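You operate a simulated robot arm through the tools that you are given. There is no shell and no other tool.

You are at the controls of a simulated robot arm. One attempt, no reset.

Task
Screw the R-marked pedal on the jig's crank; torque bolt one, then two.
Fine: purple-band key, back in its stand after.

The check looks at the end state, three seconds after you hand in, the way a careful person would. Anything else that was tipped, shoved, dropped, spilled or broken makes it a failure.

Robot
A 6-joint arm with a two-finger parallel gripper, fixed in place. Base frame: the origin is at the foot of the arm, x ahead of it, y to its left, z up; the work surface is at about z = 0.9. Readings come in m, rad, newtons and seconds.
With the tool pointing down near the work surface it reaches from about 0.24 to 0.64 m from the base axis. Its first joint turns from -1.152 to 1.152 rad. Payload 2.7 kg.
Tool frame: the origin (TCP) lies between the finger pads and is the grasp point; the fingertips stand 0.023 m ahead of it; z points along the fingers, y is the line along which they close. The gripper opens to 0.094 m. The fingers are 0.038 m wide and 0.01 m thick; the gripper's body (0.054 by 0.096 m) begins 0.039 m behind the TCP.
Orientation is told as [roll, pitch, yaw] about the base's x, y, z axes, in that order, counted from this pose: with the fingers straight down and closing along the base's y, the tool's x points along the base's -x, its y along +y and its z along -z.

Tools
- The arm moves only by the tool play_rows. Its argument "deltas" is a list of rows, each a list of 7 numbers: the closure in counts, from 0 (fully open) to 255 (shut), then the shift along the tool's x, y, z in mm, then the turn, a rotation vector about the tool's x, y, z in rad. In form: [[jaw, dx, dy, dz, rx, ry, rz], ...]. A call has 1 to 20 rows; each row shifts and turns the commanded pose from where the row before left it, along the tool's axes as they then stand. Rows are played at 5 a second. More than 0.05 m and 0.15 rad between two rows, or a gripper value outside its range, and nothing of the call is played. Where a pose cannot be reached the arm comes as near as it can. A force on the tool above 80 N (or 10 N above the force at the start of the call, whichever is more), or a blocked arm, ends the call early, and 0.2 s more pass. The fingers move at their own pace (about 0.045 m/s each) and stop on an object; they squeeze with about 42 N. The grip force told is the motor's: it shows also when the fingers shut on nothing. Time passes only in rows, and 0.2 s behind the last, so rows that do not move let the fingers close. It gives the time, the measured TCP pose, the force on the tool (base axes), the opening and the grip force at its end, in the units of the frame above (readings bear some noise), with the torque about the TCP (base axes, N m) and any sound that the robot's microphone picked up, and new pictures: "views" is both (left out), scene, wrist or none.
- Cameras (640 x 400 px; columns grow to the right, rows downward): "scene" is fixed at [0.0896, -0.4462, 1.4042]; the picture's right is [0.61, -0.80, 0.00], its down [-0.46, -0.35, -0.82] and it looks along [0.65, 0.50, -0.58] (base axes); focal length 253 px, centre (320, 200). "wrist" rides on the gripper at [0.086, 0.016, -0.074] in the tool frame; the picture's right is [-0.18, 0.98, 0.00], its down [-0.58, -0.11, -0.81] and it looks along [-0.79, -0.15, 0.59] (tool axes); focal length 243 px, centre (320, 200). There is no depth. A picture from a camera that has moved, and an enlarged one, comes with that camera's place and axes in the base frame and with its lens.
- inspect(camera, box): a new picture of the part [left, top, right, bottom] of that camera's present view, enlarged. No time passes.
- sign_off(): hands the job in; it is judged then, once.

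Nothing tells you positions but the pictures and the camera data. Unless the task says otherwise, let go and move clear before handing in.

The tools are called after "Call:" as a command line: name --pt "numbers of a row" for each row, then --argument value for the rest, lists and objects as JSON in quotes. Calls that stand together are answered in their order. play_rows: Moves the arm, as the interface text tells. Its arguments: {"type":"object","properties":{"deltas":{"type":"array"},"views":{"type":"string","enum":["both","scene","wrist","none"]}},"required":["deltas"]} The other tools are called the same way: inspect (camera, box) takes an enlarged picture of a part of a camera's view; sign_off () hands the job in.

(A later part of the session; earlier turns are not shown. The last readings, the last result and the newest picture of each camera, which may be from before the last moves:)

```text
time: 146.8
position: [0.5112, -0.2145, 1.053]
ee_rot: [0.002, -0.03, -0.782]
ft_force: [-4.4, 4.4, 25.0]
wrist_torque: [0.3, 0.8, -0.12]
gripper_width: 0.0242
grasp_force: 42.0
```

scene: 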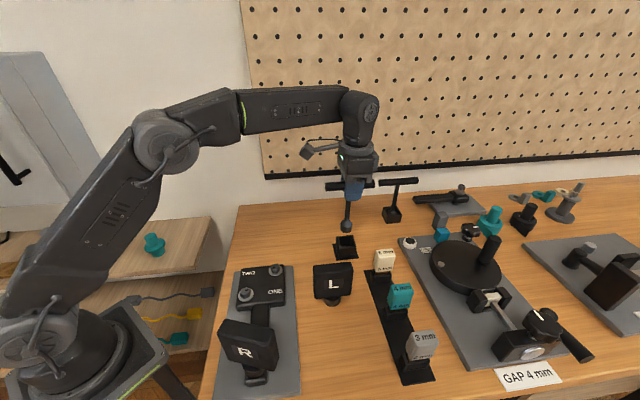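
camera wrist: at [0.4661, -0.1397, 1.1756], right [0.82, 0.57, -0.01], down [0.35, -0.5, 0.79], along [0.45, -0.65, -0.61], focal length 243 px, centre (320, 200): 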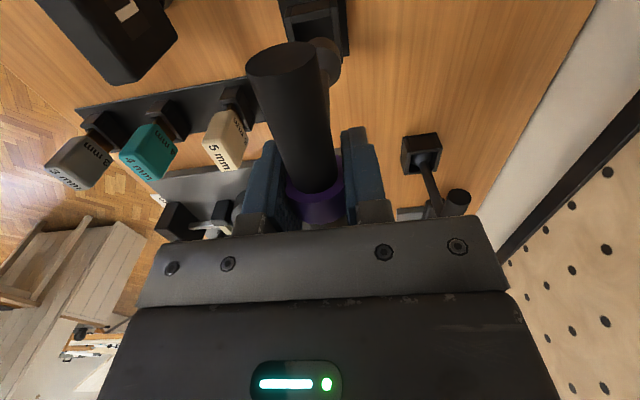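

The contact is at the -y side, so the socket is sitting on the front wall. I'll raise it, shift 2 mm the other way and lower.

Call:
play_rows --pt "255 0 0 -6 0 0 0" --pt "255 0 2 0 0 0 0" --pt "255 0 0 4 0 0 0" --pt "255 0 0 2 0 0 0" --pt "255 0 0 0 0 0 0" --views "none"

Call:
inspect --camera "scene" --box '[325, 200, 375, 265]'

Call:
inspect --camera "wrist" --box '[260, 0, 400, 110]'

```text
time: 148.0
position: [0.5111, -0.2135, 1.053]
ee_rot: [0.002, -0.03, -0.782]
ft_force: [-3.6, 5.6, 25.7]
wrist_torque: [0.41, 0.79, -0.16]
gripper_width: 0.0244
grasp_force: 41.7
```

```text
6.15 times, centred on (350, 232) of scene
camera zoom: at [0.0891, -0.4459, 1.4043], right [0.61, -0.8, 0.0], down [-0.46, -0.35, -0.82], along [0.65, 0.5, -0.58], focal length 1558 px, centre (135, 0)
```

zoom: 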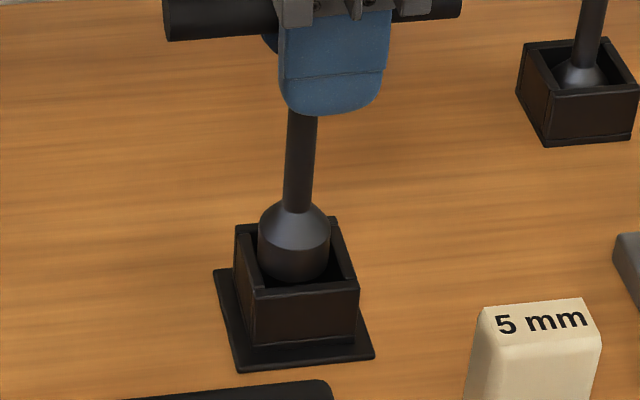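

```text
3.64 times, centred on (330, 55) of wrist
camera zoom: at [0.4597, -0.1389, 1.1246], right [0.82, 0.57, 0.01], down [0.32, -0.47, 0.82], along [0.47, -0.67, -0.57], focal length 882 px, centre (284, 727)
```

zoom: 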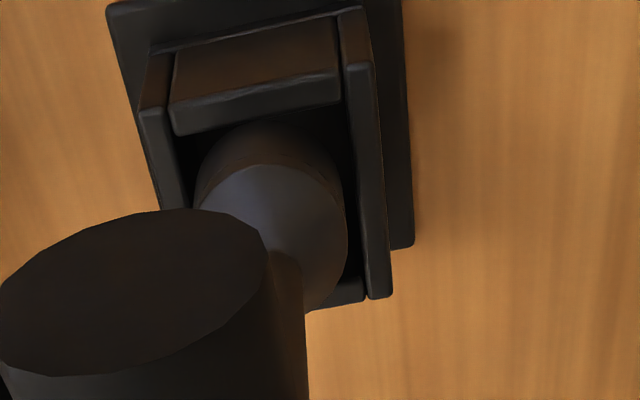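

Call:
play_rows --pt "255 0 0 -20 0 0 0" --pt "255 0 0 -30 0 0 0" --pt "255 0 20 0 0 0 0" --pt "255 0 20 0 0 0 0" --pt "255 0 0 0 0 0 0" --views "wrist"

Call:
inspect --camera "scene" --box '[330, 228, 362, 262]'

Call:
inspect --camera "wrist" --box '[220, 0, 340, 90]'

```text
time: 149.2
position: [0.5394, -0.1839, 1.1012]
ee_rot: [0.0, -0.025, -0.782]
ft_force: [0.2, 0.0, -1.5]
wrist_torque: [0.03, -0.02, 0.01]
gripper_width: 0.0241
grasp_force: 42.5
camera wrist: at [0.4885, -0.1091, 1.173], right [0.82, 0.57, 0.0], down [0.32, -0.47, 0.82], along [0.47, -0.67, -0.57], focal length 243 px, centre (320, 200)
```

wrist: 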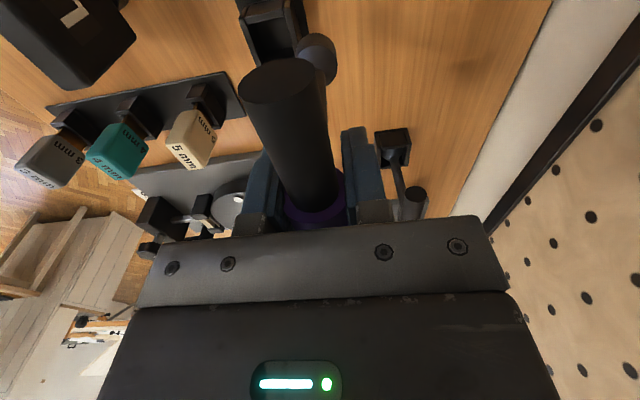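

```text
11.76 times, centred on (346, 245) of scene
camera zoom: at [0.0897, -0.4462, 1.4042], right [0.61, -0.8, 0.0], down [-0.46, -0.35, -0.82], along [0.65, 0.5, -0.58], focal length 2979 px, centre (14, -329)
```

zoom: 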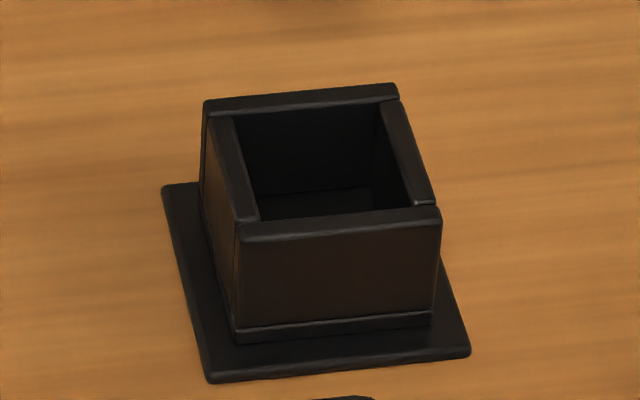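

```text
4.44 times, centred on (280, 45) of wrist
camera zoom: at [0.4885, -0.1091, 1.173], right [0.82, 0.57, 0.0], down [0.32, -0.47, 0.82], along [0.47, -0.67, -0.57], focal length 1078 px, centre (498, 889)
```

zoom: 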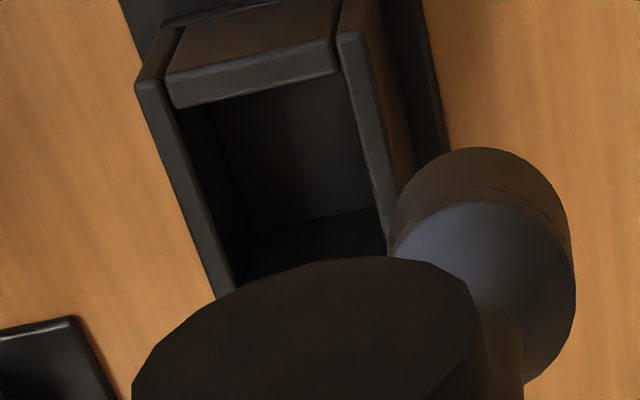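

The box is empty with a flat floor, and its cavity is about 34 mm wide around (0.510, -0.212). I was roughly 3 mm toward the front wall. I'll level the key and go back to the right spot.

Call:
play_rows --pt "255 0 -20.3 0 -0.024 0 0" --pt "255 0.5 -20.3 0 0 0 0" --pt "255 0 0 15 0 0 0" --pt "255 0 0 15 0 0 0" --pt "255 0 0 0 0 0 0" --views "none"

Call:
inspect --camera "scene" --box '[325, 190, 375, 265]'

Call:
inspect --camera "wrist" --box '[260, 0, 400, 110]'

```text
time: 150.4
position: [0.5109, -0.2143, 1.071]
ee_rot: [0.024, -0.025, -0.782]
ft_force: [0.7, 0.4, -1.3]
wrist_torque: [0.01, -0.02, 0.02]
gripper_width: 0.0242
grasp_force: 42.2
```

```text
5.33 times, centred on (350, 228) of scene
camera zoom: at [0.0897, -0.4463, 1.4042], right [0.61, -0.8, 0.0], down [-0.46, -0.35, -0.82], along [0.65, 0.5, -0.58], focal length 1351 px, centre (160, 53)
```

zoom: 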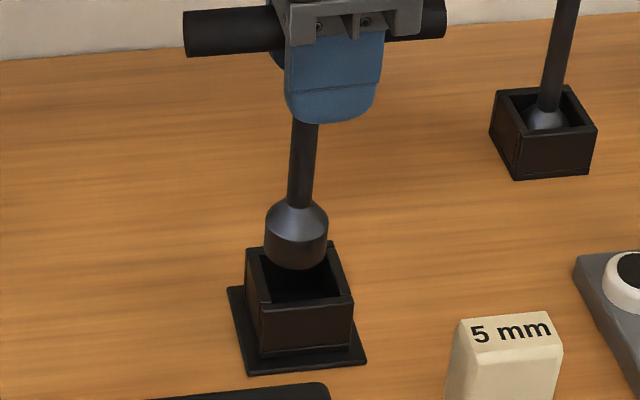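

```text
3.64 times, centred on (330, 55) of wrist
camera zoom: at [0.4587, -0.1401, 1.1418], right [0.82, 0.57, 0.03], down [0.31, -0.49, 0.82], along [0.48, -0.66, -0.58], focal length 882 px, centre (284, 727)
```

zoom: 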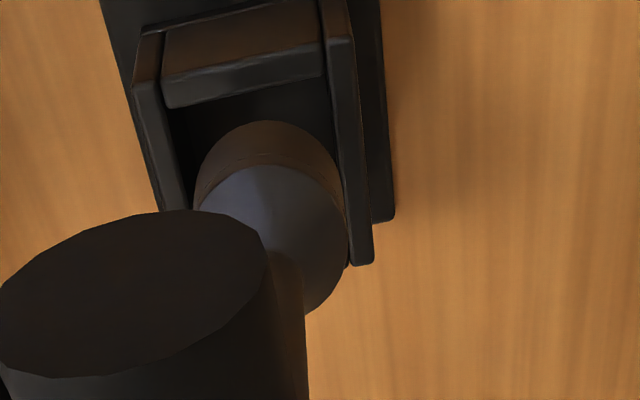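

Call:
play_rows --pt "255 0 1.3 0 0 0 0" --pt "255 0 0 10 0 0 0" --pt "255 0 0 5 0 0 0" --pt "255 0 0 2 0 0 0" --pt "255 0 0 1 0 0 0" --pt "255 0 0 0 0 0 0" --views "none"

Call:
inspect --camera "scene" --box '[325, 200, 375, 265]'

Call:
inspect --camera "wrist" --box '[260, 0, 400, 110]'

```text
time: 151.8
position: [0.512, -0.2103, 1.0532]
ee_rot: [0.025, -0.024, -0.781]
ft_force: [-2.4, 3.3, 9.9]
wrist_torque: [0.46, 0.45, -0.04]
gripper_width: 0.0241
grasp_force: 42.0
```

```text
6.15 times, centred on (350, 232) of scene
camera zoom: at [0.0894, -0.4461, 1.4043], right [0.61, -0.8, 0.0], down [-0.46, -0.35, -0.82], along [0.65, 0.5, -0.58], focal length 1558 px, centre (135, 0)
```

zoom: 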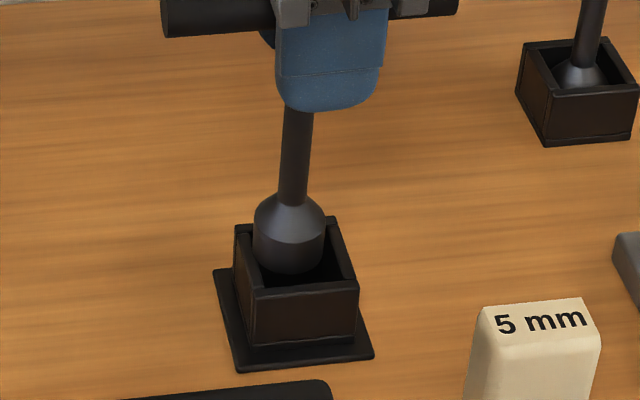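

```text
3.64 times, centred on (330, 55) of wrist
camera zoom: at [0.4598, -0.1384, 1.1254], right [0.82, 0.57, 0.03], down [0.31, -0.49, 0.82], along [0.48, -0.66, -0.57], focal length 882 px, centre (284, 727)
```

zoom: 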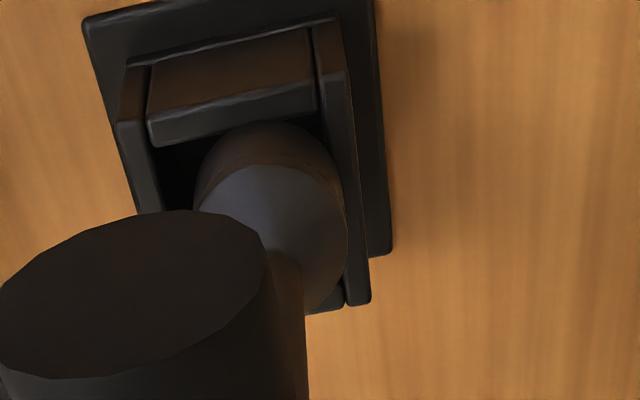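

Call:
play_rows --pt "255 0 0 -6 0 0 0" --pt "255 -3.4 -4.2 0 0 0 0" --pt "255 0 0 0 0 0 0" --views "none"

Call:
inspect --camera "scene" --box '[325, 200, 375, 265]'

Call:
inspect --camera "wrist" --box '[260, 0, 400, 110]'

```text
time: 152.6
position: [0.5124, -0.2171, 1.0571]
ee_rot: [0.023, -0.022, -0.781]
ft_force: [-0.6, -1.2, -1.3]
wrist_torque: [-0.02, 0.0, -0.01]
gripper_width: 0.024
grasp_force: 42.4
```

```text
6.15 times, centred on (350, 232) of scene
camera zoom: at [0.0897, -0.4463, 1.4042], right [0.61, -0.8, 0.0], down [-0.46, -0.35, -0.82], along [0.65, 0.5, -0.58], focal length 1558 px, centre (135, 0)
```

zoom: 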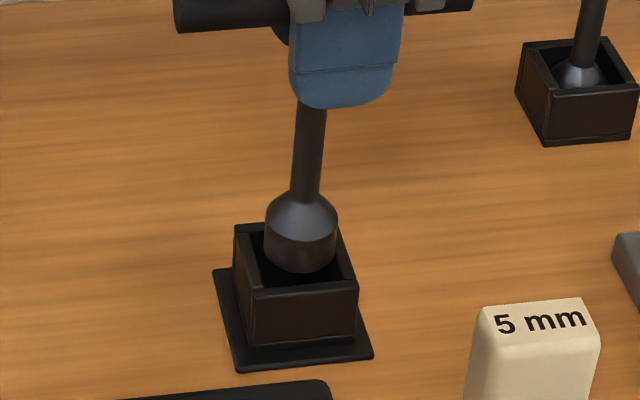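

```text
3.64 times, centred on (330, 55) of wrist
camera zoom: at [0.4599, -0.1445, 1.1301], right [0.82, 0.57, 0.03], down [0.31, -0.49, 0.82], along [0.48, -0.66, -0.58], focal length 882 px, centre (284, 727)
```

zoom: 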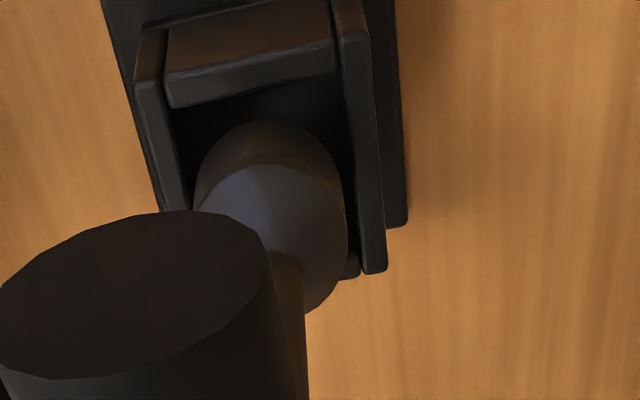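

Call:
play_rows --pt "255 1.6 0 0 0 0 0" --pt "255 0 0 3 0 0 0" --pt "255 0 0 3 0 0 0" --pt "255 0 0 2 0 0 0" --pt "255 0 0 0 0 0 0" --views "none"

Call:
inspect --camera "scene" --box '[325, 200, 375, 265]'

```text
time: 153.8
position: [0.5099, -0.2169, 1.0526]
ee_rot: [0.028, -0.03, -0.782]
ft_force: [-4.1, 4.5, 26.2]
wrist_torque: [0.39, 0.84, -0.09]
gripper_width: 0.0238
grasp_force: 41.6
```

```text
6.15 times, centred on (350, 232) of scene
camera zoom: at [0.0891, -0.4459, 1.4043], right [0.61, -0.8, 0.0], down [-0.46, -0.35, -0.82], along [0.65, 0.5, -0.58], focal length 1558 px, centre (135, 0)
```

zoom: 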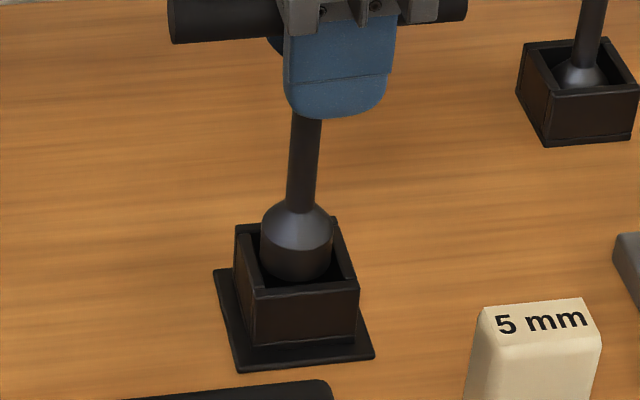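

Call:
play_rows --pt "255 0 0 -5 0 0 0" --pt "255 0 2 0 0 0 0" --pt "255 0 0 4 0 0 0" --pt "255 0 0 2 0 0 0" --pt "255 0 0 0 0 0 0" --views "none"

Call:
inspect --camera "wrist" --box '[260, 0, 400, 110]'

```text
time: 155.0
position: [0.5122, -0.2127, 1.0523]
ee_rot: [0.029, -0.03, -0.782]
ft_force: [-2.2, 8.8, 30.8]
wrist_torque: [0.62, 0.71, -0.14]
gripper_width: 0.024
grasp_force: 42.0
```

```text
3.64 times, centred on (330, 55) of wrist
camera zoom: at [0.4599, -0.1406, 1.1241], right [0.82, 0.57, 0.03], down [0.3, -0.49, 0.82], along [0.48, -0.66, -0.57], focal length 882 px, centre (284, 727)
```

zoom: 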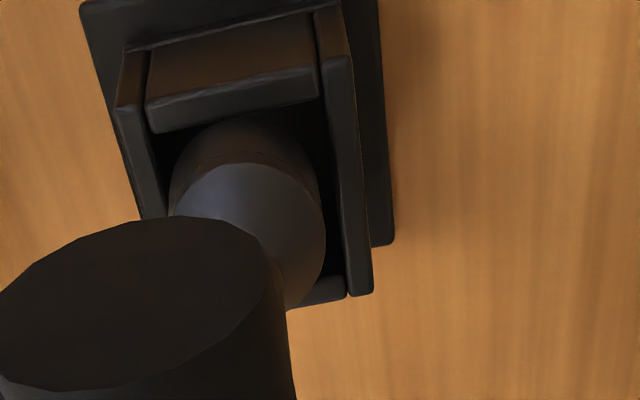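

The key keeps swinging toward the front wall when it touches. I'll lift, roll the tool to bring it vertical again, and aim about 2.5 mm further from that wall.

Call:
play_rows --pt "255 0 0 -12 0 0 0" --pt "255 0 0.5 0 -0.032 0 0" --pt "255 0 0 0 0 0 0" --views "none"

Call:
inspect --camera "wrist" --box '[260, 0, 400, 110]'

Call:
inspect --camera "scene" --box '[325, 190, 375, 265]'

```text
time: 155.8
position: [0.5106, -0.2148, 1.0604]
ee_rot: [0.055, -0.022, -0.782]
ft_force: [-0.2, 0.4, -1.7]
wrist_torque: [-0.01, -0.01, 0.01]
gripper_width: 0.024
grasp_force: 42.1
```

```text
3.64 times, centred on (330, 55) of wrist
camera zoom: at [0.458, -0.1428, 1.1334], right [0.82, 0.57, 0.06], down [0.29, -0.51, 0.81], along [0.49, -0.65, -0.58], focal length 882 px, centre (284, 727)
```

zoom: 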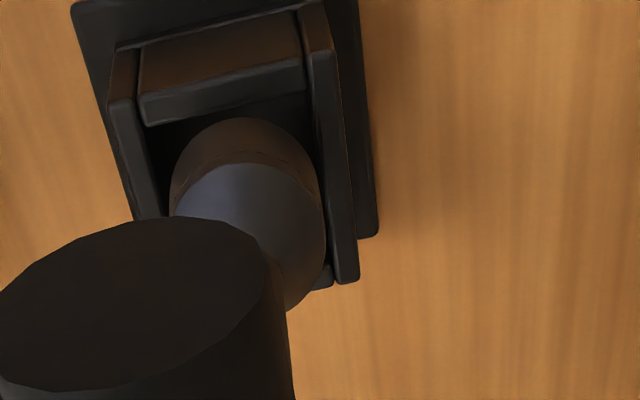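

```text
5.33 times, centred on (350, 228) of scene
camera zoom: at [0.0897, -0.4463, 1.4042], right [0.61, -0.8, 0.0], down [-0.46, -0.35, -0.82], along [0.65, 0.5, -0.58], focal length 1351 px, centre (160, 53)
```

zoom: 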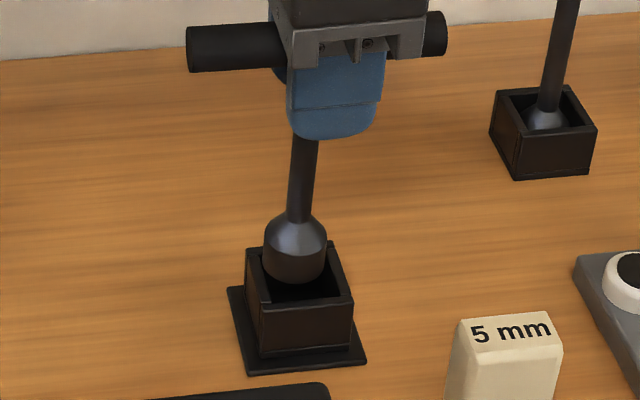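

Comparing both views by triangulation, the key slid up about 10 mm in my grip during the hard press, which misled my height and depth estimates. With the corrected length it needs about 1 mm in -x and -y, so I'll shift and lower carefully.

Call:
play_rows --pt "255 -1 -1.2 0 0 0 0" --pt "255 0 0 4 0 0 0" --pt "255 0 0 2 0 0 0" --pt "255 0 0 2 0 0 0" --pt "255 0 0 1 0 0 0" --pt "255 0 0 0 0 0 0" --views "none"

```text
time: 157.2
position: [0.5121, -0.2155, 1.0516]
ee_rot: [0.056, -0.024, -0.783]
ft_force: [0.9, 0.6, -1.4]
wrist_torque: [-0.01, 0.0, -0.02]
gripper_width: 0.0238
grasp_force: 42.0
```

No contact this time. Continuing down.

Call:
play_rows --pt "255 0 0 2 0 0 0" --pt "255 0 0 2 0 0 0" --pt "255 0 0 2 0 0 0" --pt "255 0 0 0 0 0 0" --views "none"

Call:
inspect --camera "scene" --box '[325, 200, 375, 265]'

Call:
inspect --camera "wrist" --box '[260, 0, 400, 110]'

```text
time: 158.2
position: [0.5123, -0.2149, 1.0465]
ee_rot: [0.056, -0.022, -0.782]
ft_force: [0.0, -0.3, -1.1]
wrist_torque: [-0.02, 0.03, 0.02]
gripper_width: 0.0239
grasp_force: 41.3
```

```text
6.15 times, centred on (350, 232) of scene
camera zoom: at [0.0897, -0.4463, 1.4042], right [0.61, -0.8, 0.0], down [-0.46, -0.35, -0.82], along [0.65, 0.5, -0.58], focal length 1558 px, centre (135, 0)
```

zoom: 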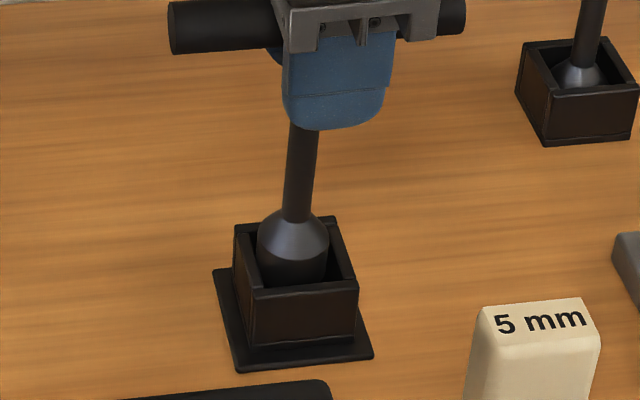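

```text
3.64 times, centred on (330, 55) of wrist
camera zoom: at [0.4583, -0.1439, 1.119], right [0.82, 0.57, 0.06], down [0.29, -0.51, 0.81], along [0.49, -0.65, -0.58], focal length 882 px, centre (284, 727)
```

zoom: 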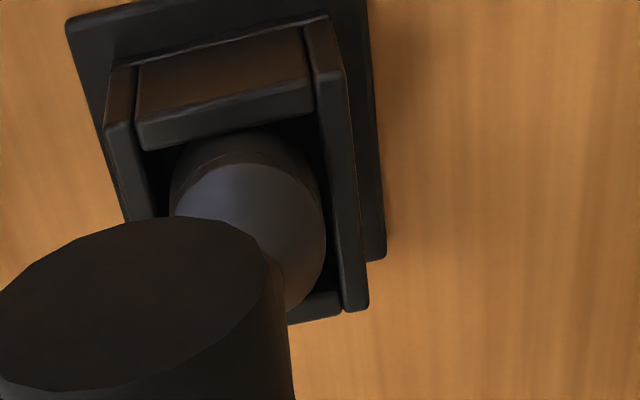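

The socket is inside the box. Lowering to the floor.

Call:
play_rows --pt "255 0.12 -0.28 5 0 0 0" --pt "255 0.1 -0.22 4 0 0 0" --pt "255 0.07 -0.17 3 0 0 0" --pt "255 0.07 -0.17 3 0 0 0" --pt "255 0.05 -0.1 2 0 0 0" --pt "255 0 0 0 0 0 0" --views "none"

```text
time: 159.6
position: [0.5118, -0.2146, 1.0283]
ee_rot: [0.055, -0.024, -0.782]
ft_force: [0.1, 0.6, -2.1]
wrist_torque: [0.04, 0.01, -0.02]
gripper_width: 0.024
grasp_force: 41.8
```

Call:
play_rows --pt "255 0.05 -0.1 1.5 0 0 0" --pt "255 0.05 -0.1 1.5 0 0 0" --pt "255 0 0 0 0 0 0" --views "none"

```text
time: 160.4
position: [0.5107, -0.2143, 1.0256]
ee_rot: [0.056, -0.023, -0.783]
ft_force: [-1.2, 0.8, -2.3]
wrist_torque: [-0.02, 0.0, 0.01]
gripper_width: 0.024
grasp_force: 42.4
```

Call:
play_rows --pt "255 0.03 -0.06 1 0 0 0" --pt "255 0.03 -0.06 1 0 0 0" --pt "255 0.03 -0.06 1 0 0 0" --pt "255 0 0 0 0 0 0" --views "none"

```text
time: 161.4
position: [0.5113, -0.2134, 1.0234]
ee_rot: [0.059, -0.027, -0.783]
ft_force: [-5.0, 5.5, 22.2]
wrist_torque: [0.36, 0.56, -0.03]
gripper_width: 0.0239
grasp_force: 41.9
```

Floor contact. I'll ease off slightly and release the key into its stand.

Call:
play_rows --pt "255 0 0 -0.9 0 0 0" --pt "200 0 0 0 0 0 0" --pt "130 0 0 0 0 0 0" --pt "60 0 0 0 0 0 0" --pt "60 0 0 0 0 0 0" --pt "60 0 0 0 0 0 0" --views "both"

Call:
inspect --camera "scene" --box '[310, 180, 390, 270]'

```text
time: 162.8
position: [0.5119, -0.216, 1.0222]
ee_rot: [0.055, -0.023, -0.783]
ft_force: [0.1, -0.1, -0.2]
wrist_torque: [-0.01, 0.02, 0.0]
gripper_width: 0.0719
grasp_force: 0.1
camera wrist: at [0.4582, -0.1439, 1.096], right [0.82, 0.57, 0.06], down [0.29, -0.51, 0.81], along [0.49, -0.65, -0.58], focal length 243 px, centre (320, 200)
```

scene: 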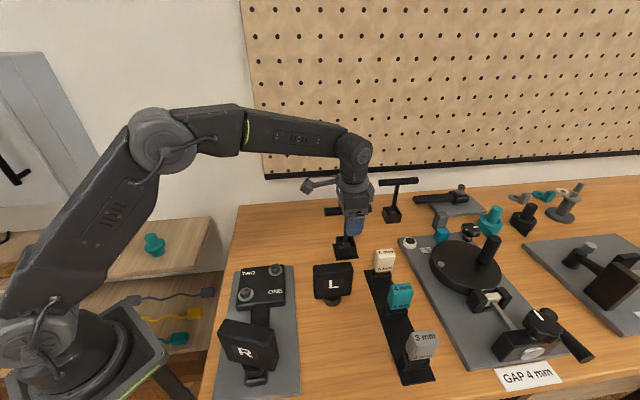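
wrist: 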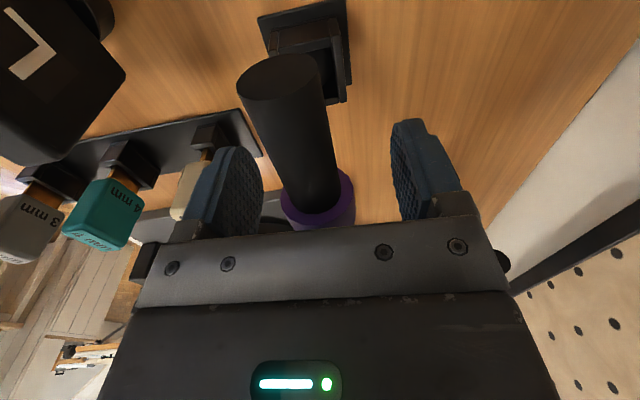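

```text
4.44 times, centred on (350, 225) of scene
camera zoom: at [0.0896, -0.4462, 1.4042], right [0.61, -0.8, 0.0], down [-0.46, -0.35, -0.82], along [0.65, 0.5, -0.58], focal length 1126 px, centre (187, 89)
```

zoom: 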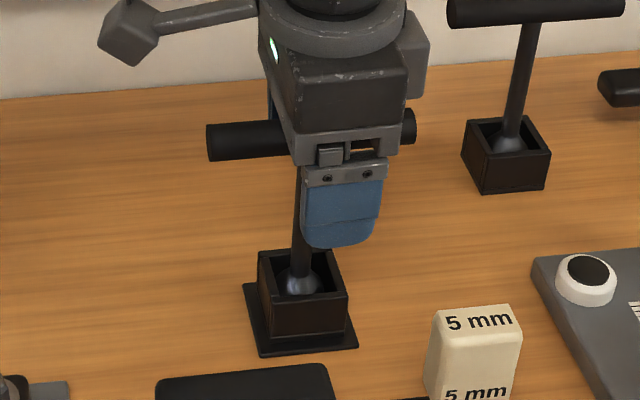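

The key is standing in its stand. I'll rise straight up, level the tool, and look at it squarely.

Call:
play_rows --pt "60 -0.6 1.4 -25 0 0 0" --pt "60 -0.6 1.4 -25 0 0 0" --pt "60 -0.6 1.4 -25 0 0 0" --pt "60 -0.6 1.4 -25 0 0 0" --pt "60 0 0 0 0.055 0.023 0" --pt "60 0 0 0 0 0 0" --views "wrist"

Call:
inspect --camera "wrist" --box '[240, 0, 400, 130]'

Call:
inspect --camera "scene" --box '[310, 180, 390, 270]'

```text
time: 164.2
position: [0.5102, -0.2156, 1.1229]
ee_rot: [-0.001, 0.0, -0.782]
ft_force: [-0.2, 0.7, -0.4]
wrist_torque: [0.03, 0.02, -0.03]
gripper_width: 0.0719
grasp_force: 0.1
camera wrist: at [0.4614, -0.1426, 1.1975], right [0.82, 0.57, 0.0], down [0.34, -0.49, 0.81], along [0.46, -0.66, -0.59], focal length 243 px, centre (320, 200)
```

wrist: 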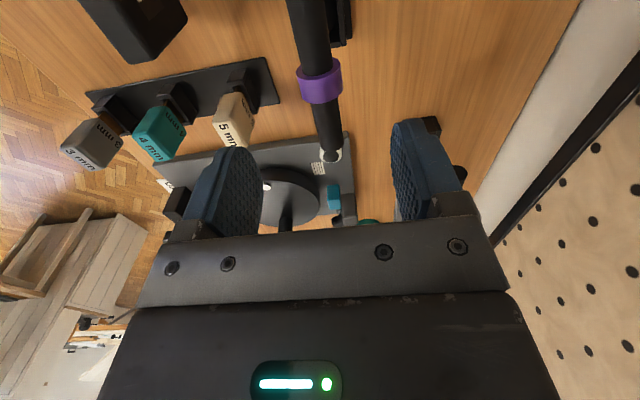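

```text
3.08 times, centred on (320, 65) of wrist
camera zoom: at [0.4614, -0.1426, 1.1975], right [0.82, 0.57, 0.0], down [0.34, -0.49, 0.81], along [0.46, -0.66, -0.59], focal length 746 px, centre (320, 615)
```

zoom: 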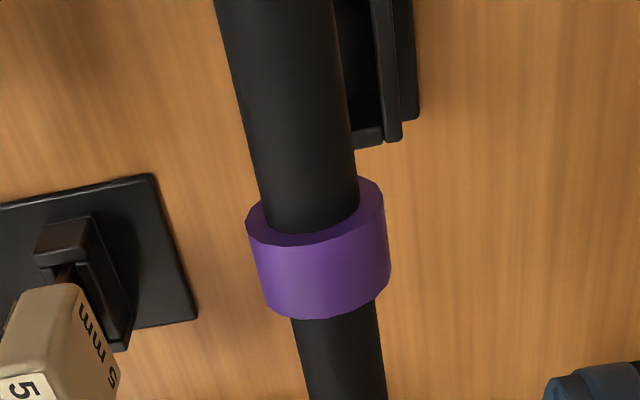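

```text
4.44 times, centred on (350, 225) of scene
camera zoom: at [0.0896, -0.4462, 1.4042], right [0.61, -0.8, 0.0], down [-0.46, -0.35, -0.82], along [0.65, 0.5, -0.58], focal length 1126 px, centre (187, 89)
```

zoom: 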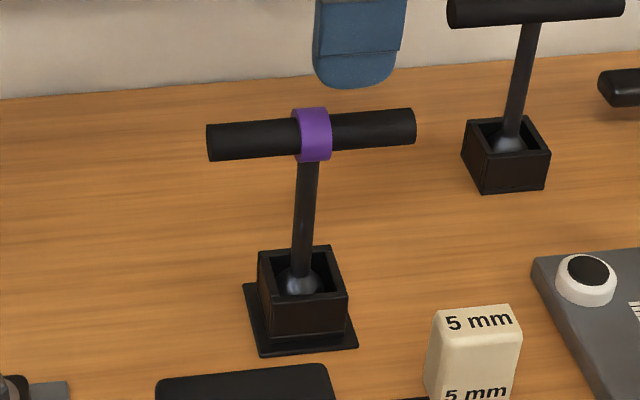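

The key is upright in its stand with the band centre at about (0.5095, -0.2125, 1.037). I'll centre on it, turn to yaw ≈2.36 and re-measure from the opposite side to cancel camera bias.

Call:
play_rows --pt "60 3.3 0.4 0 0 0 -0.1496" --pt "60 0 0 0 0 0 -0.1496" --pt "60 0 0 0 0 0 -0.1496" --pt "60 0 0 0 0 0 -0.1496" --pt "60 0 0 0 0 0 -0.1496" --pt "60 0 0 0 0 0 -0.1496" --pt "60 0 0 0 0 0 -0.1496" --pt "60 0 0 0 0 0 -0.1496" --pt "60 0 0 0 0 0 -0.1496" --pt "60 0 0 0 0 0 -0.1496" --pt "60 0 0 0 0 0 -0.1496" --pt "60 0 0 0 0 0 -0.1496" --pt "60 0 0 0 0 0 -0.1496" --pt "60 0 0 0 0 0 -0.1496" --pt "60 0 0 0 0 0 -0.1496" --pt "60 0 0 0 0 0 -0.1496" --pt "60 0 0 0 0 0 -0.1496" --pt "60 0 0 0 0 0 -0.1496" --pt "60 0 0 0 0 0 -0.1496" --pt "60 0 0 0 0 0 -0.1496" --views "none"

Call:
play_rows --pt "60 0 0 0 0 0 -0.1496" --pt "60 0 0 0 0 0 0" --pt "60 0 0 0 0 0 0" --views "wrist"

Call:
inspect --camera "wrist" --box '[240, 0, 400, 130]'

```text
time: 168.4
position: [0.5095, -0.2119, 1.1239]
ee_rot: [0.001, 0.0, 2.212]
ft_force: [0.5, 0.9, -0.3]
wrist_torque: [0.0, -0.02, 0.01]
gripper_width: 0.0717
grasp_force: 0.1
```

```text
time: 169.2
position: [0.5093, -0.2134, 1.1244]
ee_rot: [0.0, 0.0, 2.36]
ft_force: [0.7, -0.2, 0.3]
wrist_torque: [0.02, 0.0, -0.04]
gripper_width: 0.0718
grasp_force: 0.1
camera wrist: at [0.5601, -0.2846, 1.1981], right [-0.82, -0.57, 0.0], down [-0.34, 0.49, 0.81], along [-0.46, 0.66, -0.59], focal length 243 px, centre (320, 200)
```

wrist: 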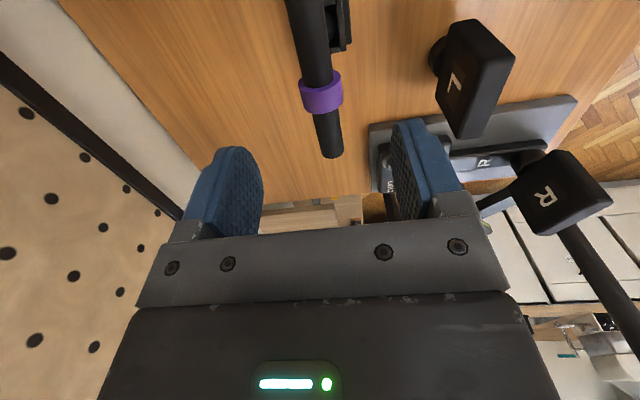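

```text
3.08 times, centred on (320, 65) of wrist
camera zoom: at [0.5601, -0.2846, 1.1981], right [-0.82, -0.57, 0.0], down [-0.34, 0.49, 0.81], along [-0.46, 0.66, -0.59], focal length 746 px, centre (320, 615)
```

zoom: 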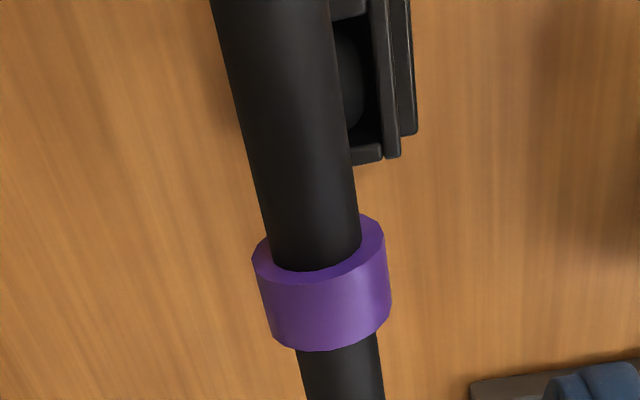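

Averaging the two opposite views puts the band 2.9 mm along tool -x from here. I'll shift and go down.

Call:
play_rows --pt "60 -2.85 0.1 0 0 0 0" --pt "60 0 0 30 0 0 0" --pt "60 0 0 30 0 0 0" --pt "60 0 0 20 0 0 0" --pt "60 0 0 8 0 0 0" --pt "60 0 0 0 0 0 0" --views "wrist"

Call:
inspect --camera "scene" --box '[310, 180, 390, 270]'

Call:
inspect --camera "wrist" --box '[220, 80, 420, 240]'

```text
time: 170.6
position: [0.5067, -0.2098, 1.0369]
ee_rot: [0.0, -0.001, 2.359]
ft_force: [-0.1, 0.4, 0.0]
wrist_torque: [-0.03, -0.02, -0.01]
gripper_width: 0.0719
grasp_force: 0.0
camera wrist: at [0.5576, -0.2815, 1.1109], right [-0.82, -0.57, 0.0], down [-0.34, 0.49, 0.81], along [-0.46, 0.66, -0.59], focal length 243 px, centre (320, 200)
```

wrist: 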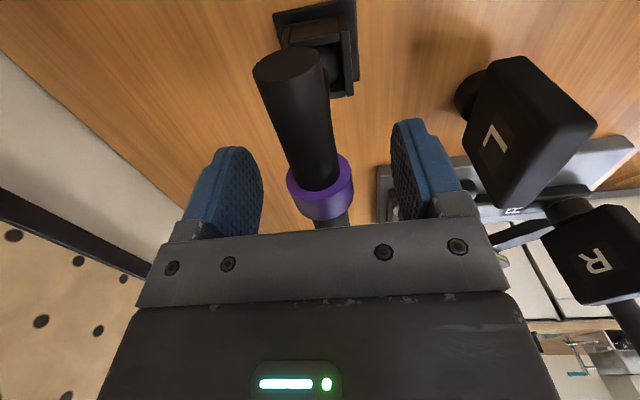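

```text
4.44 times, centred on (350, 225) of scene
camera zoom: at [0.0896, -0.4462, 1.4042], right [0.61, -0.8, 0.0], down [-0.46, -0.35, -0.82], along [0.65, 0.5, -0.58], focal length 1126 px, centre (187, 89)
```

zoom: 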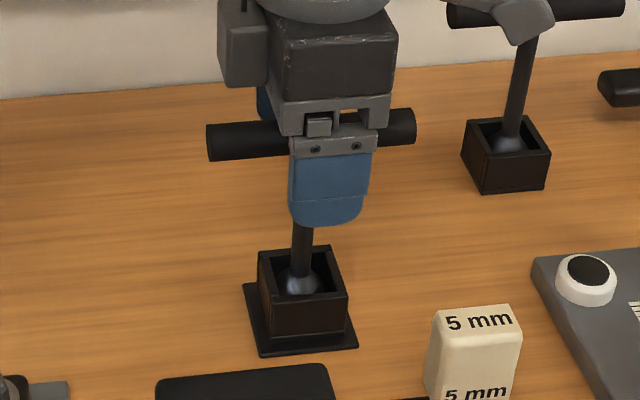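

```text
2.50 times, centred on (320, 160) of wrist
camera zoom: at [0.5576, -0.2815, 1.1109], right [-0.82, -0.57, 0.0], down [-0.34, 0.49, 0.81], along [-0.46, 0.66, -0.59], focal length 606 px, centre (320, 300)
```

zoom: 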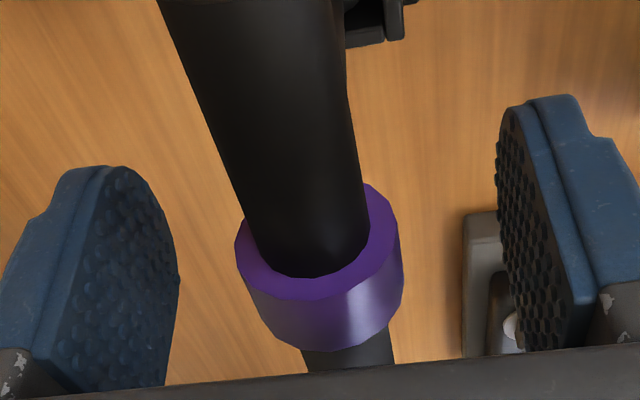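

Call:
play_rows --pt "180 0 0 0 0 0 0" --pt "180 0 0 0 0 0 0" --pt "180 0 0 0 0 0 0" --pt "255 0 0 0 0 0 0" --pt "255 0 0 0 0 0 0" --pt "255 0 0 0 0 0 0" --views "none"

Call:
play_rows --pt "255 0 0 -5 0 0 0" --pt "255 0 0 -15 0 0 0" --pt "255 0 0 -30 0 0 0" --pt "255 0 0 -30 0 0 0" --pt "255 0 0 -30 0 0 0" --pt "255 0 0 -30 0 0 0" --pt "255 0 0 0 0 0 0" --views "wrist"

Call:
inspect --camera "wrist" --box '[240, 0, 400, 120]'

Call:
inspect --camera "scene" --box '[320, 150, 380, 220]'

```text
time: 172.0
position: [0.5073, -0.2089, 1.0369]
ee_rot: [0.0, 0.002, 2.359]
ft_force: [0.3, 1.1, -0.1]
wrist_torque: [0.0, 0.02, 0.01]
gripper_width: 0.0238
grasp_force: 42.0
```

```text
time: 173.6
position: [0.5088, -0.2133, 1.1769]
ee_rot: [-0.001, 0.0, 2.362]
ft_force: [-0.4, 0.1, -1.3]
wrist_torque: [-0.03, -0.01, -0.01]
gripper_width: 0.0238
grasp_force: 42.1
camera wrist: at [0.5576, -0.2847, 1.2506], right [-0.82, -0.57, 0.0], down [-0.34, 0.49, 0.81], along [-0.46, 0.66, -0.59], focal length 243 px, centre (320, 200)
```

wrist: 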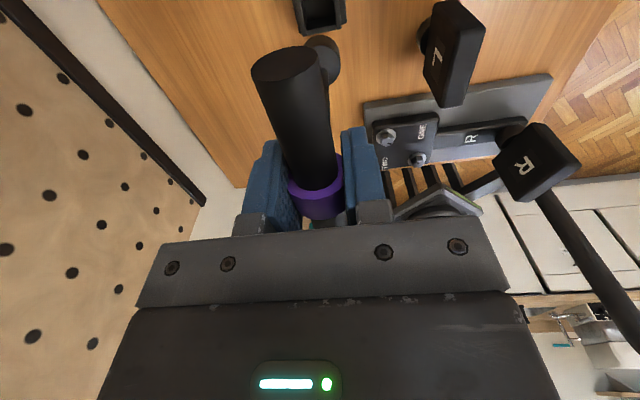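

```text
3.33 times, centred on (320, 60) of wrist
camera zoom: at [0.5576, -0.2847, 1.2506], right [-0.82, -0.57, 0.0], down [-0.34, 0.49, 0.81], along [-0.46, 0.66, -0.59], focal length 809 px, centre (320, 667)
```

zoom: 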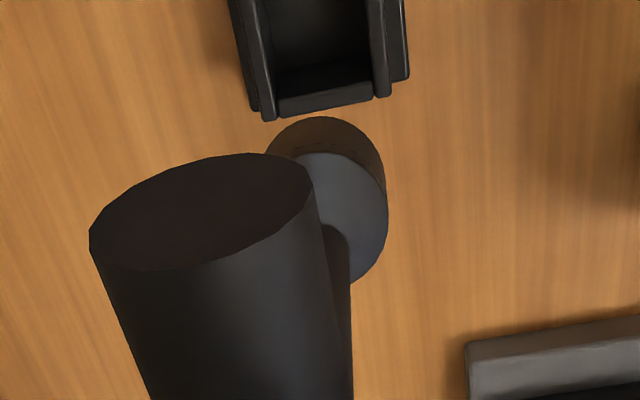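

```text
5.71 times, centred on (350, 185) of scene
camera zoom: at [0.0897, -0.4463, 1.4042], right [0.61, -0.8, 0.0], down [-0.46, -0.35, -0.82], along [0.65, 0.5, -0.58], focal length 1447 px, centre (149, 286)
```

zoom: 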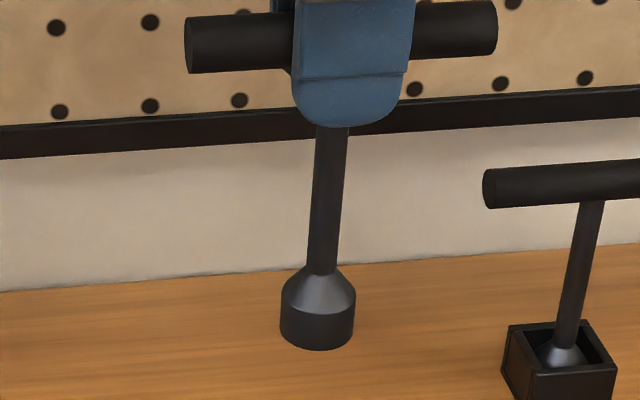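

The key is now held square and upright. Before trying the bolt again I want to see the socket's opening, so I'll tilt the key toward the scene camera in free space.

Call:
play_rows --pt "255 -18 17.6 -30 0 0 0" --pt "255 -18 17.6 -30 0 0 0" --pt "255 -18 17.6 -30 0 0 0" --pt "255 -18 17.6 -30 0 0 0" --pt "255 0 0 0 -0.15 0 0" --pt "255 0 0 0 -0.15 0 0" --pt "255 0 0 0 -0.15 0 0" --pt "255 0 0 0 -0.15 0 0" --pt "255 0 0 0 -0.15 0 0" --pt "255 0 0 0 0 0 0" --views "scene"

```text
time: 175.8
position: [0.3914, -0.2129, 1.2746]
ee_rot: [0.752, 0.002, 2.364]
ft_force: [0.0, 0.5, -2.4]
wrist_torque: [0.03, -0.02, -0.02]
gripper_width: 0.0239
grasp_force: 41.8
out of reach, approached as far as the arm can: row 6, 7, 8, 9
```

scene: 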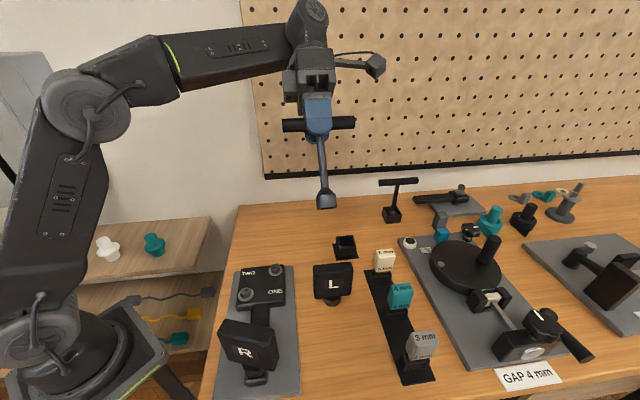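

Call:
inspect --camera "scene" --box '[305, 180, 345, 215]'

Call:
play_rows --pt "255 0 0 0 -0.12 0 0" --pt "255 0 0 0 -0.12 0 0" --pt "255 0 0 0 0 0 0" --views "none"

Call:
inspect --camera "scene" --box '[295, 170, 355, 225]'

```text
11.43 times, centred on (325, 198) of scene
camera zoom: at [0.0897, -0.4462, 1.4042], right [0.61, -0.8, 0.0], down [-0.46, -0.35, -0.82], along [0.65, 0.5, -0.58], focal length 2894 px, centre (263, 229)
```

zoom: 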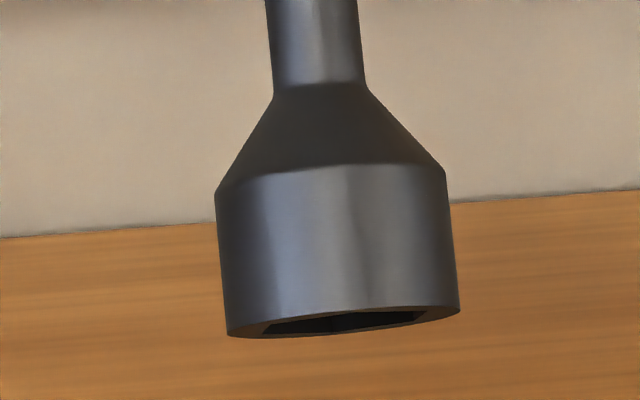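

```text
time: 176.6
position: [0.3838, -0.2177, 1.2626]
ee_rot: [0.988, 0.003, 2.366]
ft_force: [-0.3, -0.3, -1.5]
wrist_torque: [0.0, -0.03, -0.01]
gripper_width: 0.0241
grasp_force: 41.5
out of reach, approached as far as the arm can: row 1, 2
```

```text
7.27 times, centred on (325, 198) of scene
camera zoom: at [0.0897, -0.4463, 1.4042], right [0.61, -0.8, 0.0], down [-0.46, -0.35, -0.82], along [0.65, 0.5, -0.58], focal length 1842 px, centre (284, 218)
```

zoom: 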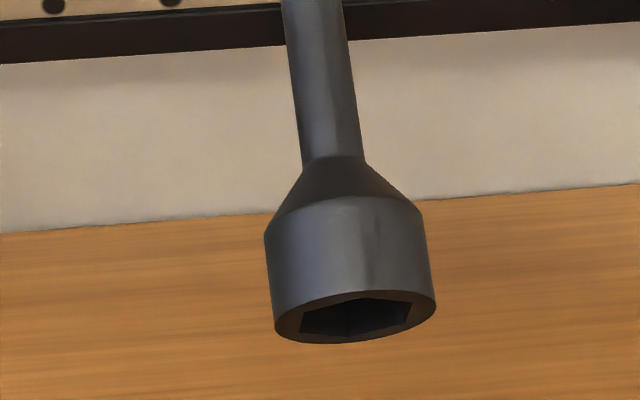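

Excellent – the socket is hollow with a hex opening. A closer look gives me its angle relative to the handle bar.

Call:
inspect --camera "scene" --box '[316, 206, 344, 222]'

Call:
inspect --camera "scene" --box '[270, 100, 370, 225]'

```text
16.00 times, centred on (330, 214) of scene
camera zoom: at [0.0897, -0.4463, 1.4042], right [0.61, -0.8, 0.0], down [-0.46, -0.35, -0.82], along [0.65, 0.5, -0.58], focal length 4052 px, centre (160, -24)
```

zoom: 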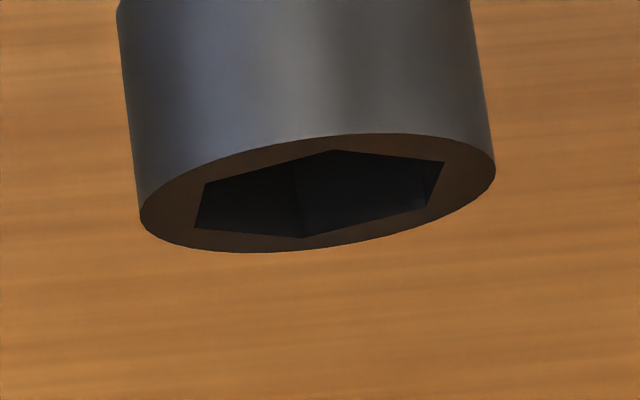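

```text
3.20 times, centred on (320, 162) of scene
camera zoom: at [0.0897, -0.4463, 1.4042], right [0.61, -0.8, 0.0], down [-0.46, -0.35, -0.82], along [0.65, 0.5, -0.58], focal length 810 px, centre (320, 320)
```

zoom: 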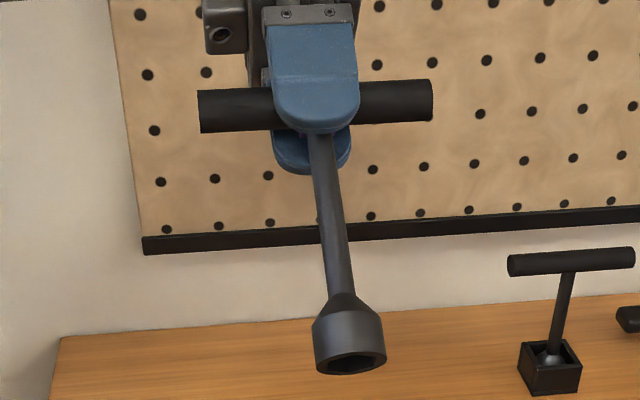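

The socket has hex corners at 30° to the bar (mod 60°), with a corner radius of about 11.9 mm. So the key's yaw must equal the bolt's corner angle + 30°. I'll level the tool again and measure bolt ONE's present angle.

Call:
play_rows --pt "255 0 0 0 0.1411 0 0" --pt "255 0 0 0 0.1411 0 0" --pt "255 0 0 0 0.1411 0 0" --pt "255 0 0 0 0.1411 0 0" --pt "255 0 0 0 0.1411 0 0" --pt "255 0 0 0 0.1411 0 0" --pt "255 0 0 0 0.1411 0 0" --pt "255 0 0 0 0 0 0" --views "none"

Call:
inspect --camera "scene" --box '[232, 282, 264, 308]'

Call:
inspect --camera "scene" --box '[260, 256, 292, 282]'

```text
time: 178.4
position: [0.3849, -0.218, 1.2641]
ee_rot: [-0.001, 0.0, 2.36]
ft_force: [0.0, 0.2, -1.7]
wrist_torque: [-0.01, 0.0, -0.02]
gripper_width: 0.0238
grasp_force: 42.6
```

```text
15.38 times, centred on (248, 295) of scene
camera zoom: at [0.0896, -0.4463, 1.4042], right [0.61, -0.8, 0.0], down [-0.46, -0.35, -0.82], along [0.65, 0.5, -0.58], focal length 3896 px, centre (1428, -1262)
```

zoom: 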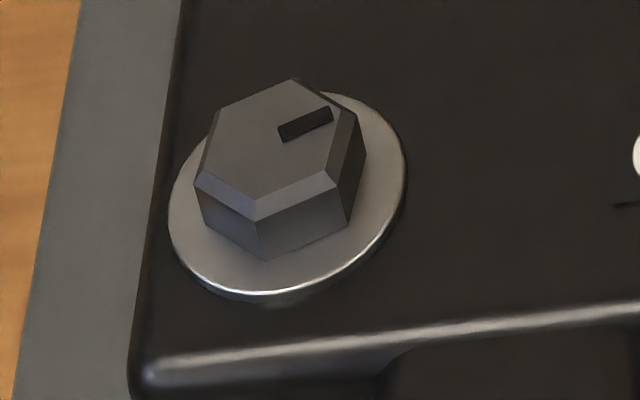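

```text
15.38 times, centred on (276, 269) of scene
camera zoom: at [0.0896, -0.4463, 1.4042], right [0.61, -0.8, 0.0], down [-0.46, -0.35, -0.82], along [0.65, 0.5, -0.58], focal length 3896 px, centre (997, -862)
```

zoom: 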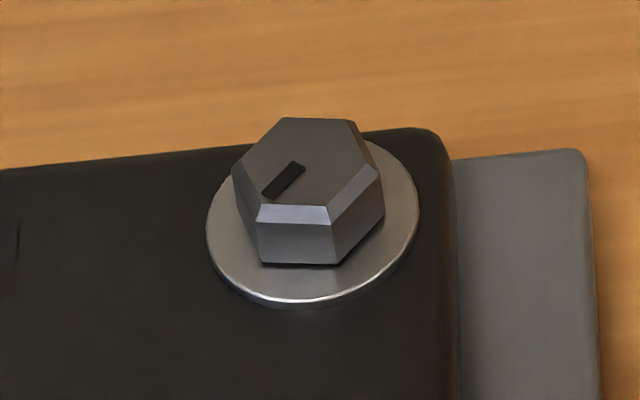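

Bolt ONE's corners now sit at ≈36° (base), so the key's yaw should be ≈2.20 rad. I'll move the key over bolt ONE at that yaw and check the alignment.

Call:
play_rows --pt "255 -31.9 7.6 0 0 0 0" --pt "255 -31.9 7.6 0 0 0 0" --pt "255 -31.9 7.6 0 0 0 0" --pt "255 -31.9 7.6 0 0 0 0" --pt "255 -32 7.7 0 0 0 0" --pt "255 0 0 35 0 0 0.08" --pt "255 0 0 35 0 0 0.081" --pt "255 0 0 35 0 0 0" --pt "255 0 0 40 0 0 0" --pt "255 0 0 12 0 0 0" --pt "255 0 0 0 0 0 0" --views "wrist"

Call:
inspect --camera "scene" --box '[228, 262, 268, 306]'

Call:
inspect --camera "wrist" --box '[285, 0, 365, 80]'

```text
time: 180.8
position: [0.2448, -0.1327, 1.1062]
ee_rot: [0.001, 0.003, 2.199]
ft_force: [-1.1, -0.9, -1.2]
wrist_torque: [0.03, 0.03, 0.01]
gripper_width: 0.024
grasp_force: 42.0
camera wrist: at [0.2832, -0.2109, 1.181], right [-0.9, -0.43, 0.0], down [-0.25, 0.54, 0.81], along [-0.35, 0.73, -0.59], focal length 243 px, centre (320, 200)
```

wrist: 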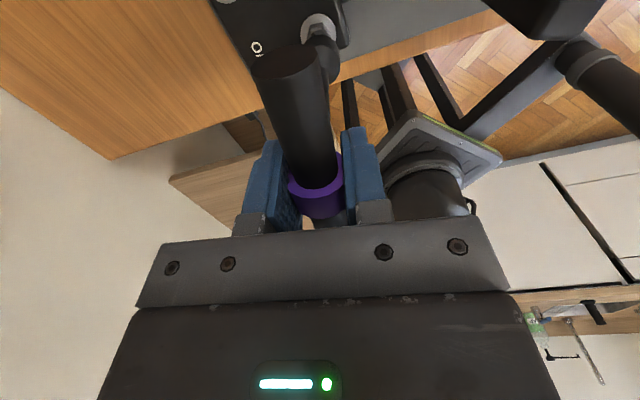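

```text
9.09 times, centred on (248, 284) of scene
camera zoom: at [0.0896, -0.4462, 1.4042], right [0.61, -0.8, 0.0], down [-0.46, -0.35, -0.82], along [0.65, 0.5, -0.58], focal length 2302 px, centre (974, -564)
```

zoom: 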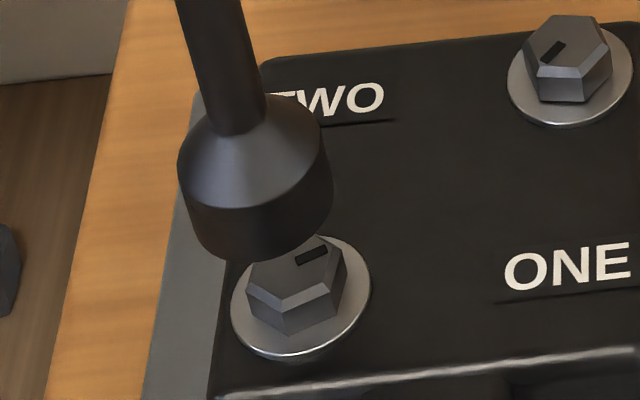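

```text
5.00 times, centred on (325, 40) of wrist
camera zoom: at [0.2832, -0.2109, 1.181], right [-0.9, -0.43, 0.0], down [-0.25, 0.54, 0.81], along [-0.35, 0.73, -0.59], focal length 1213 px, centre (295, 1000)
```

zoom: 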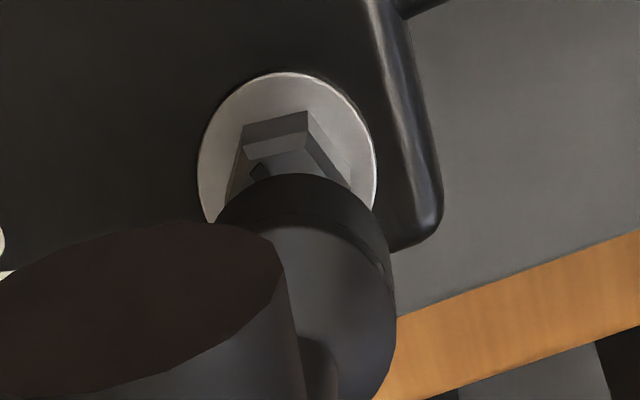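

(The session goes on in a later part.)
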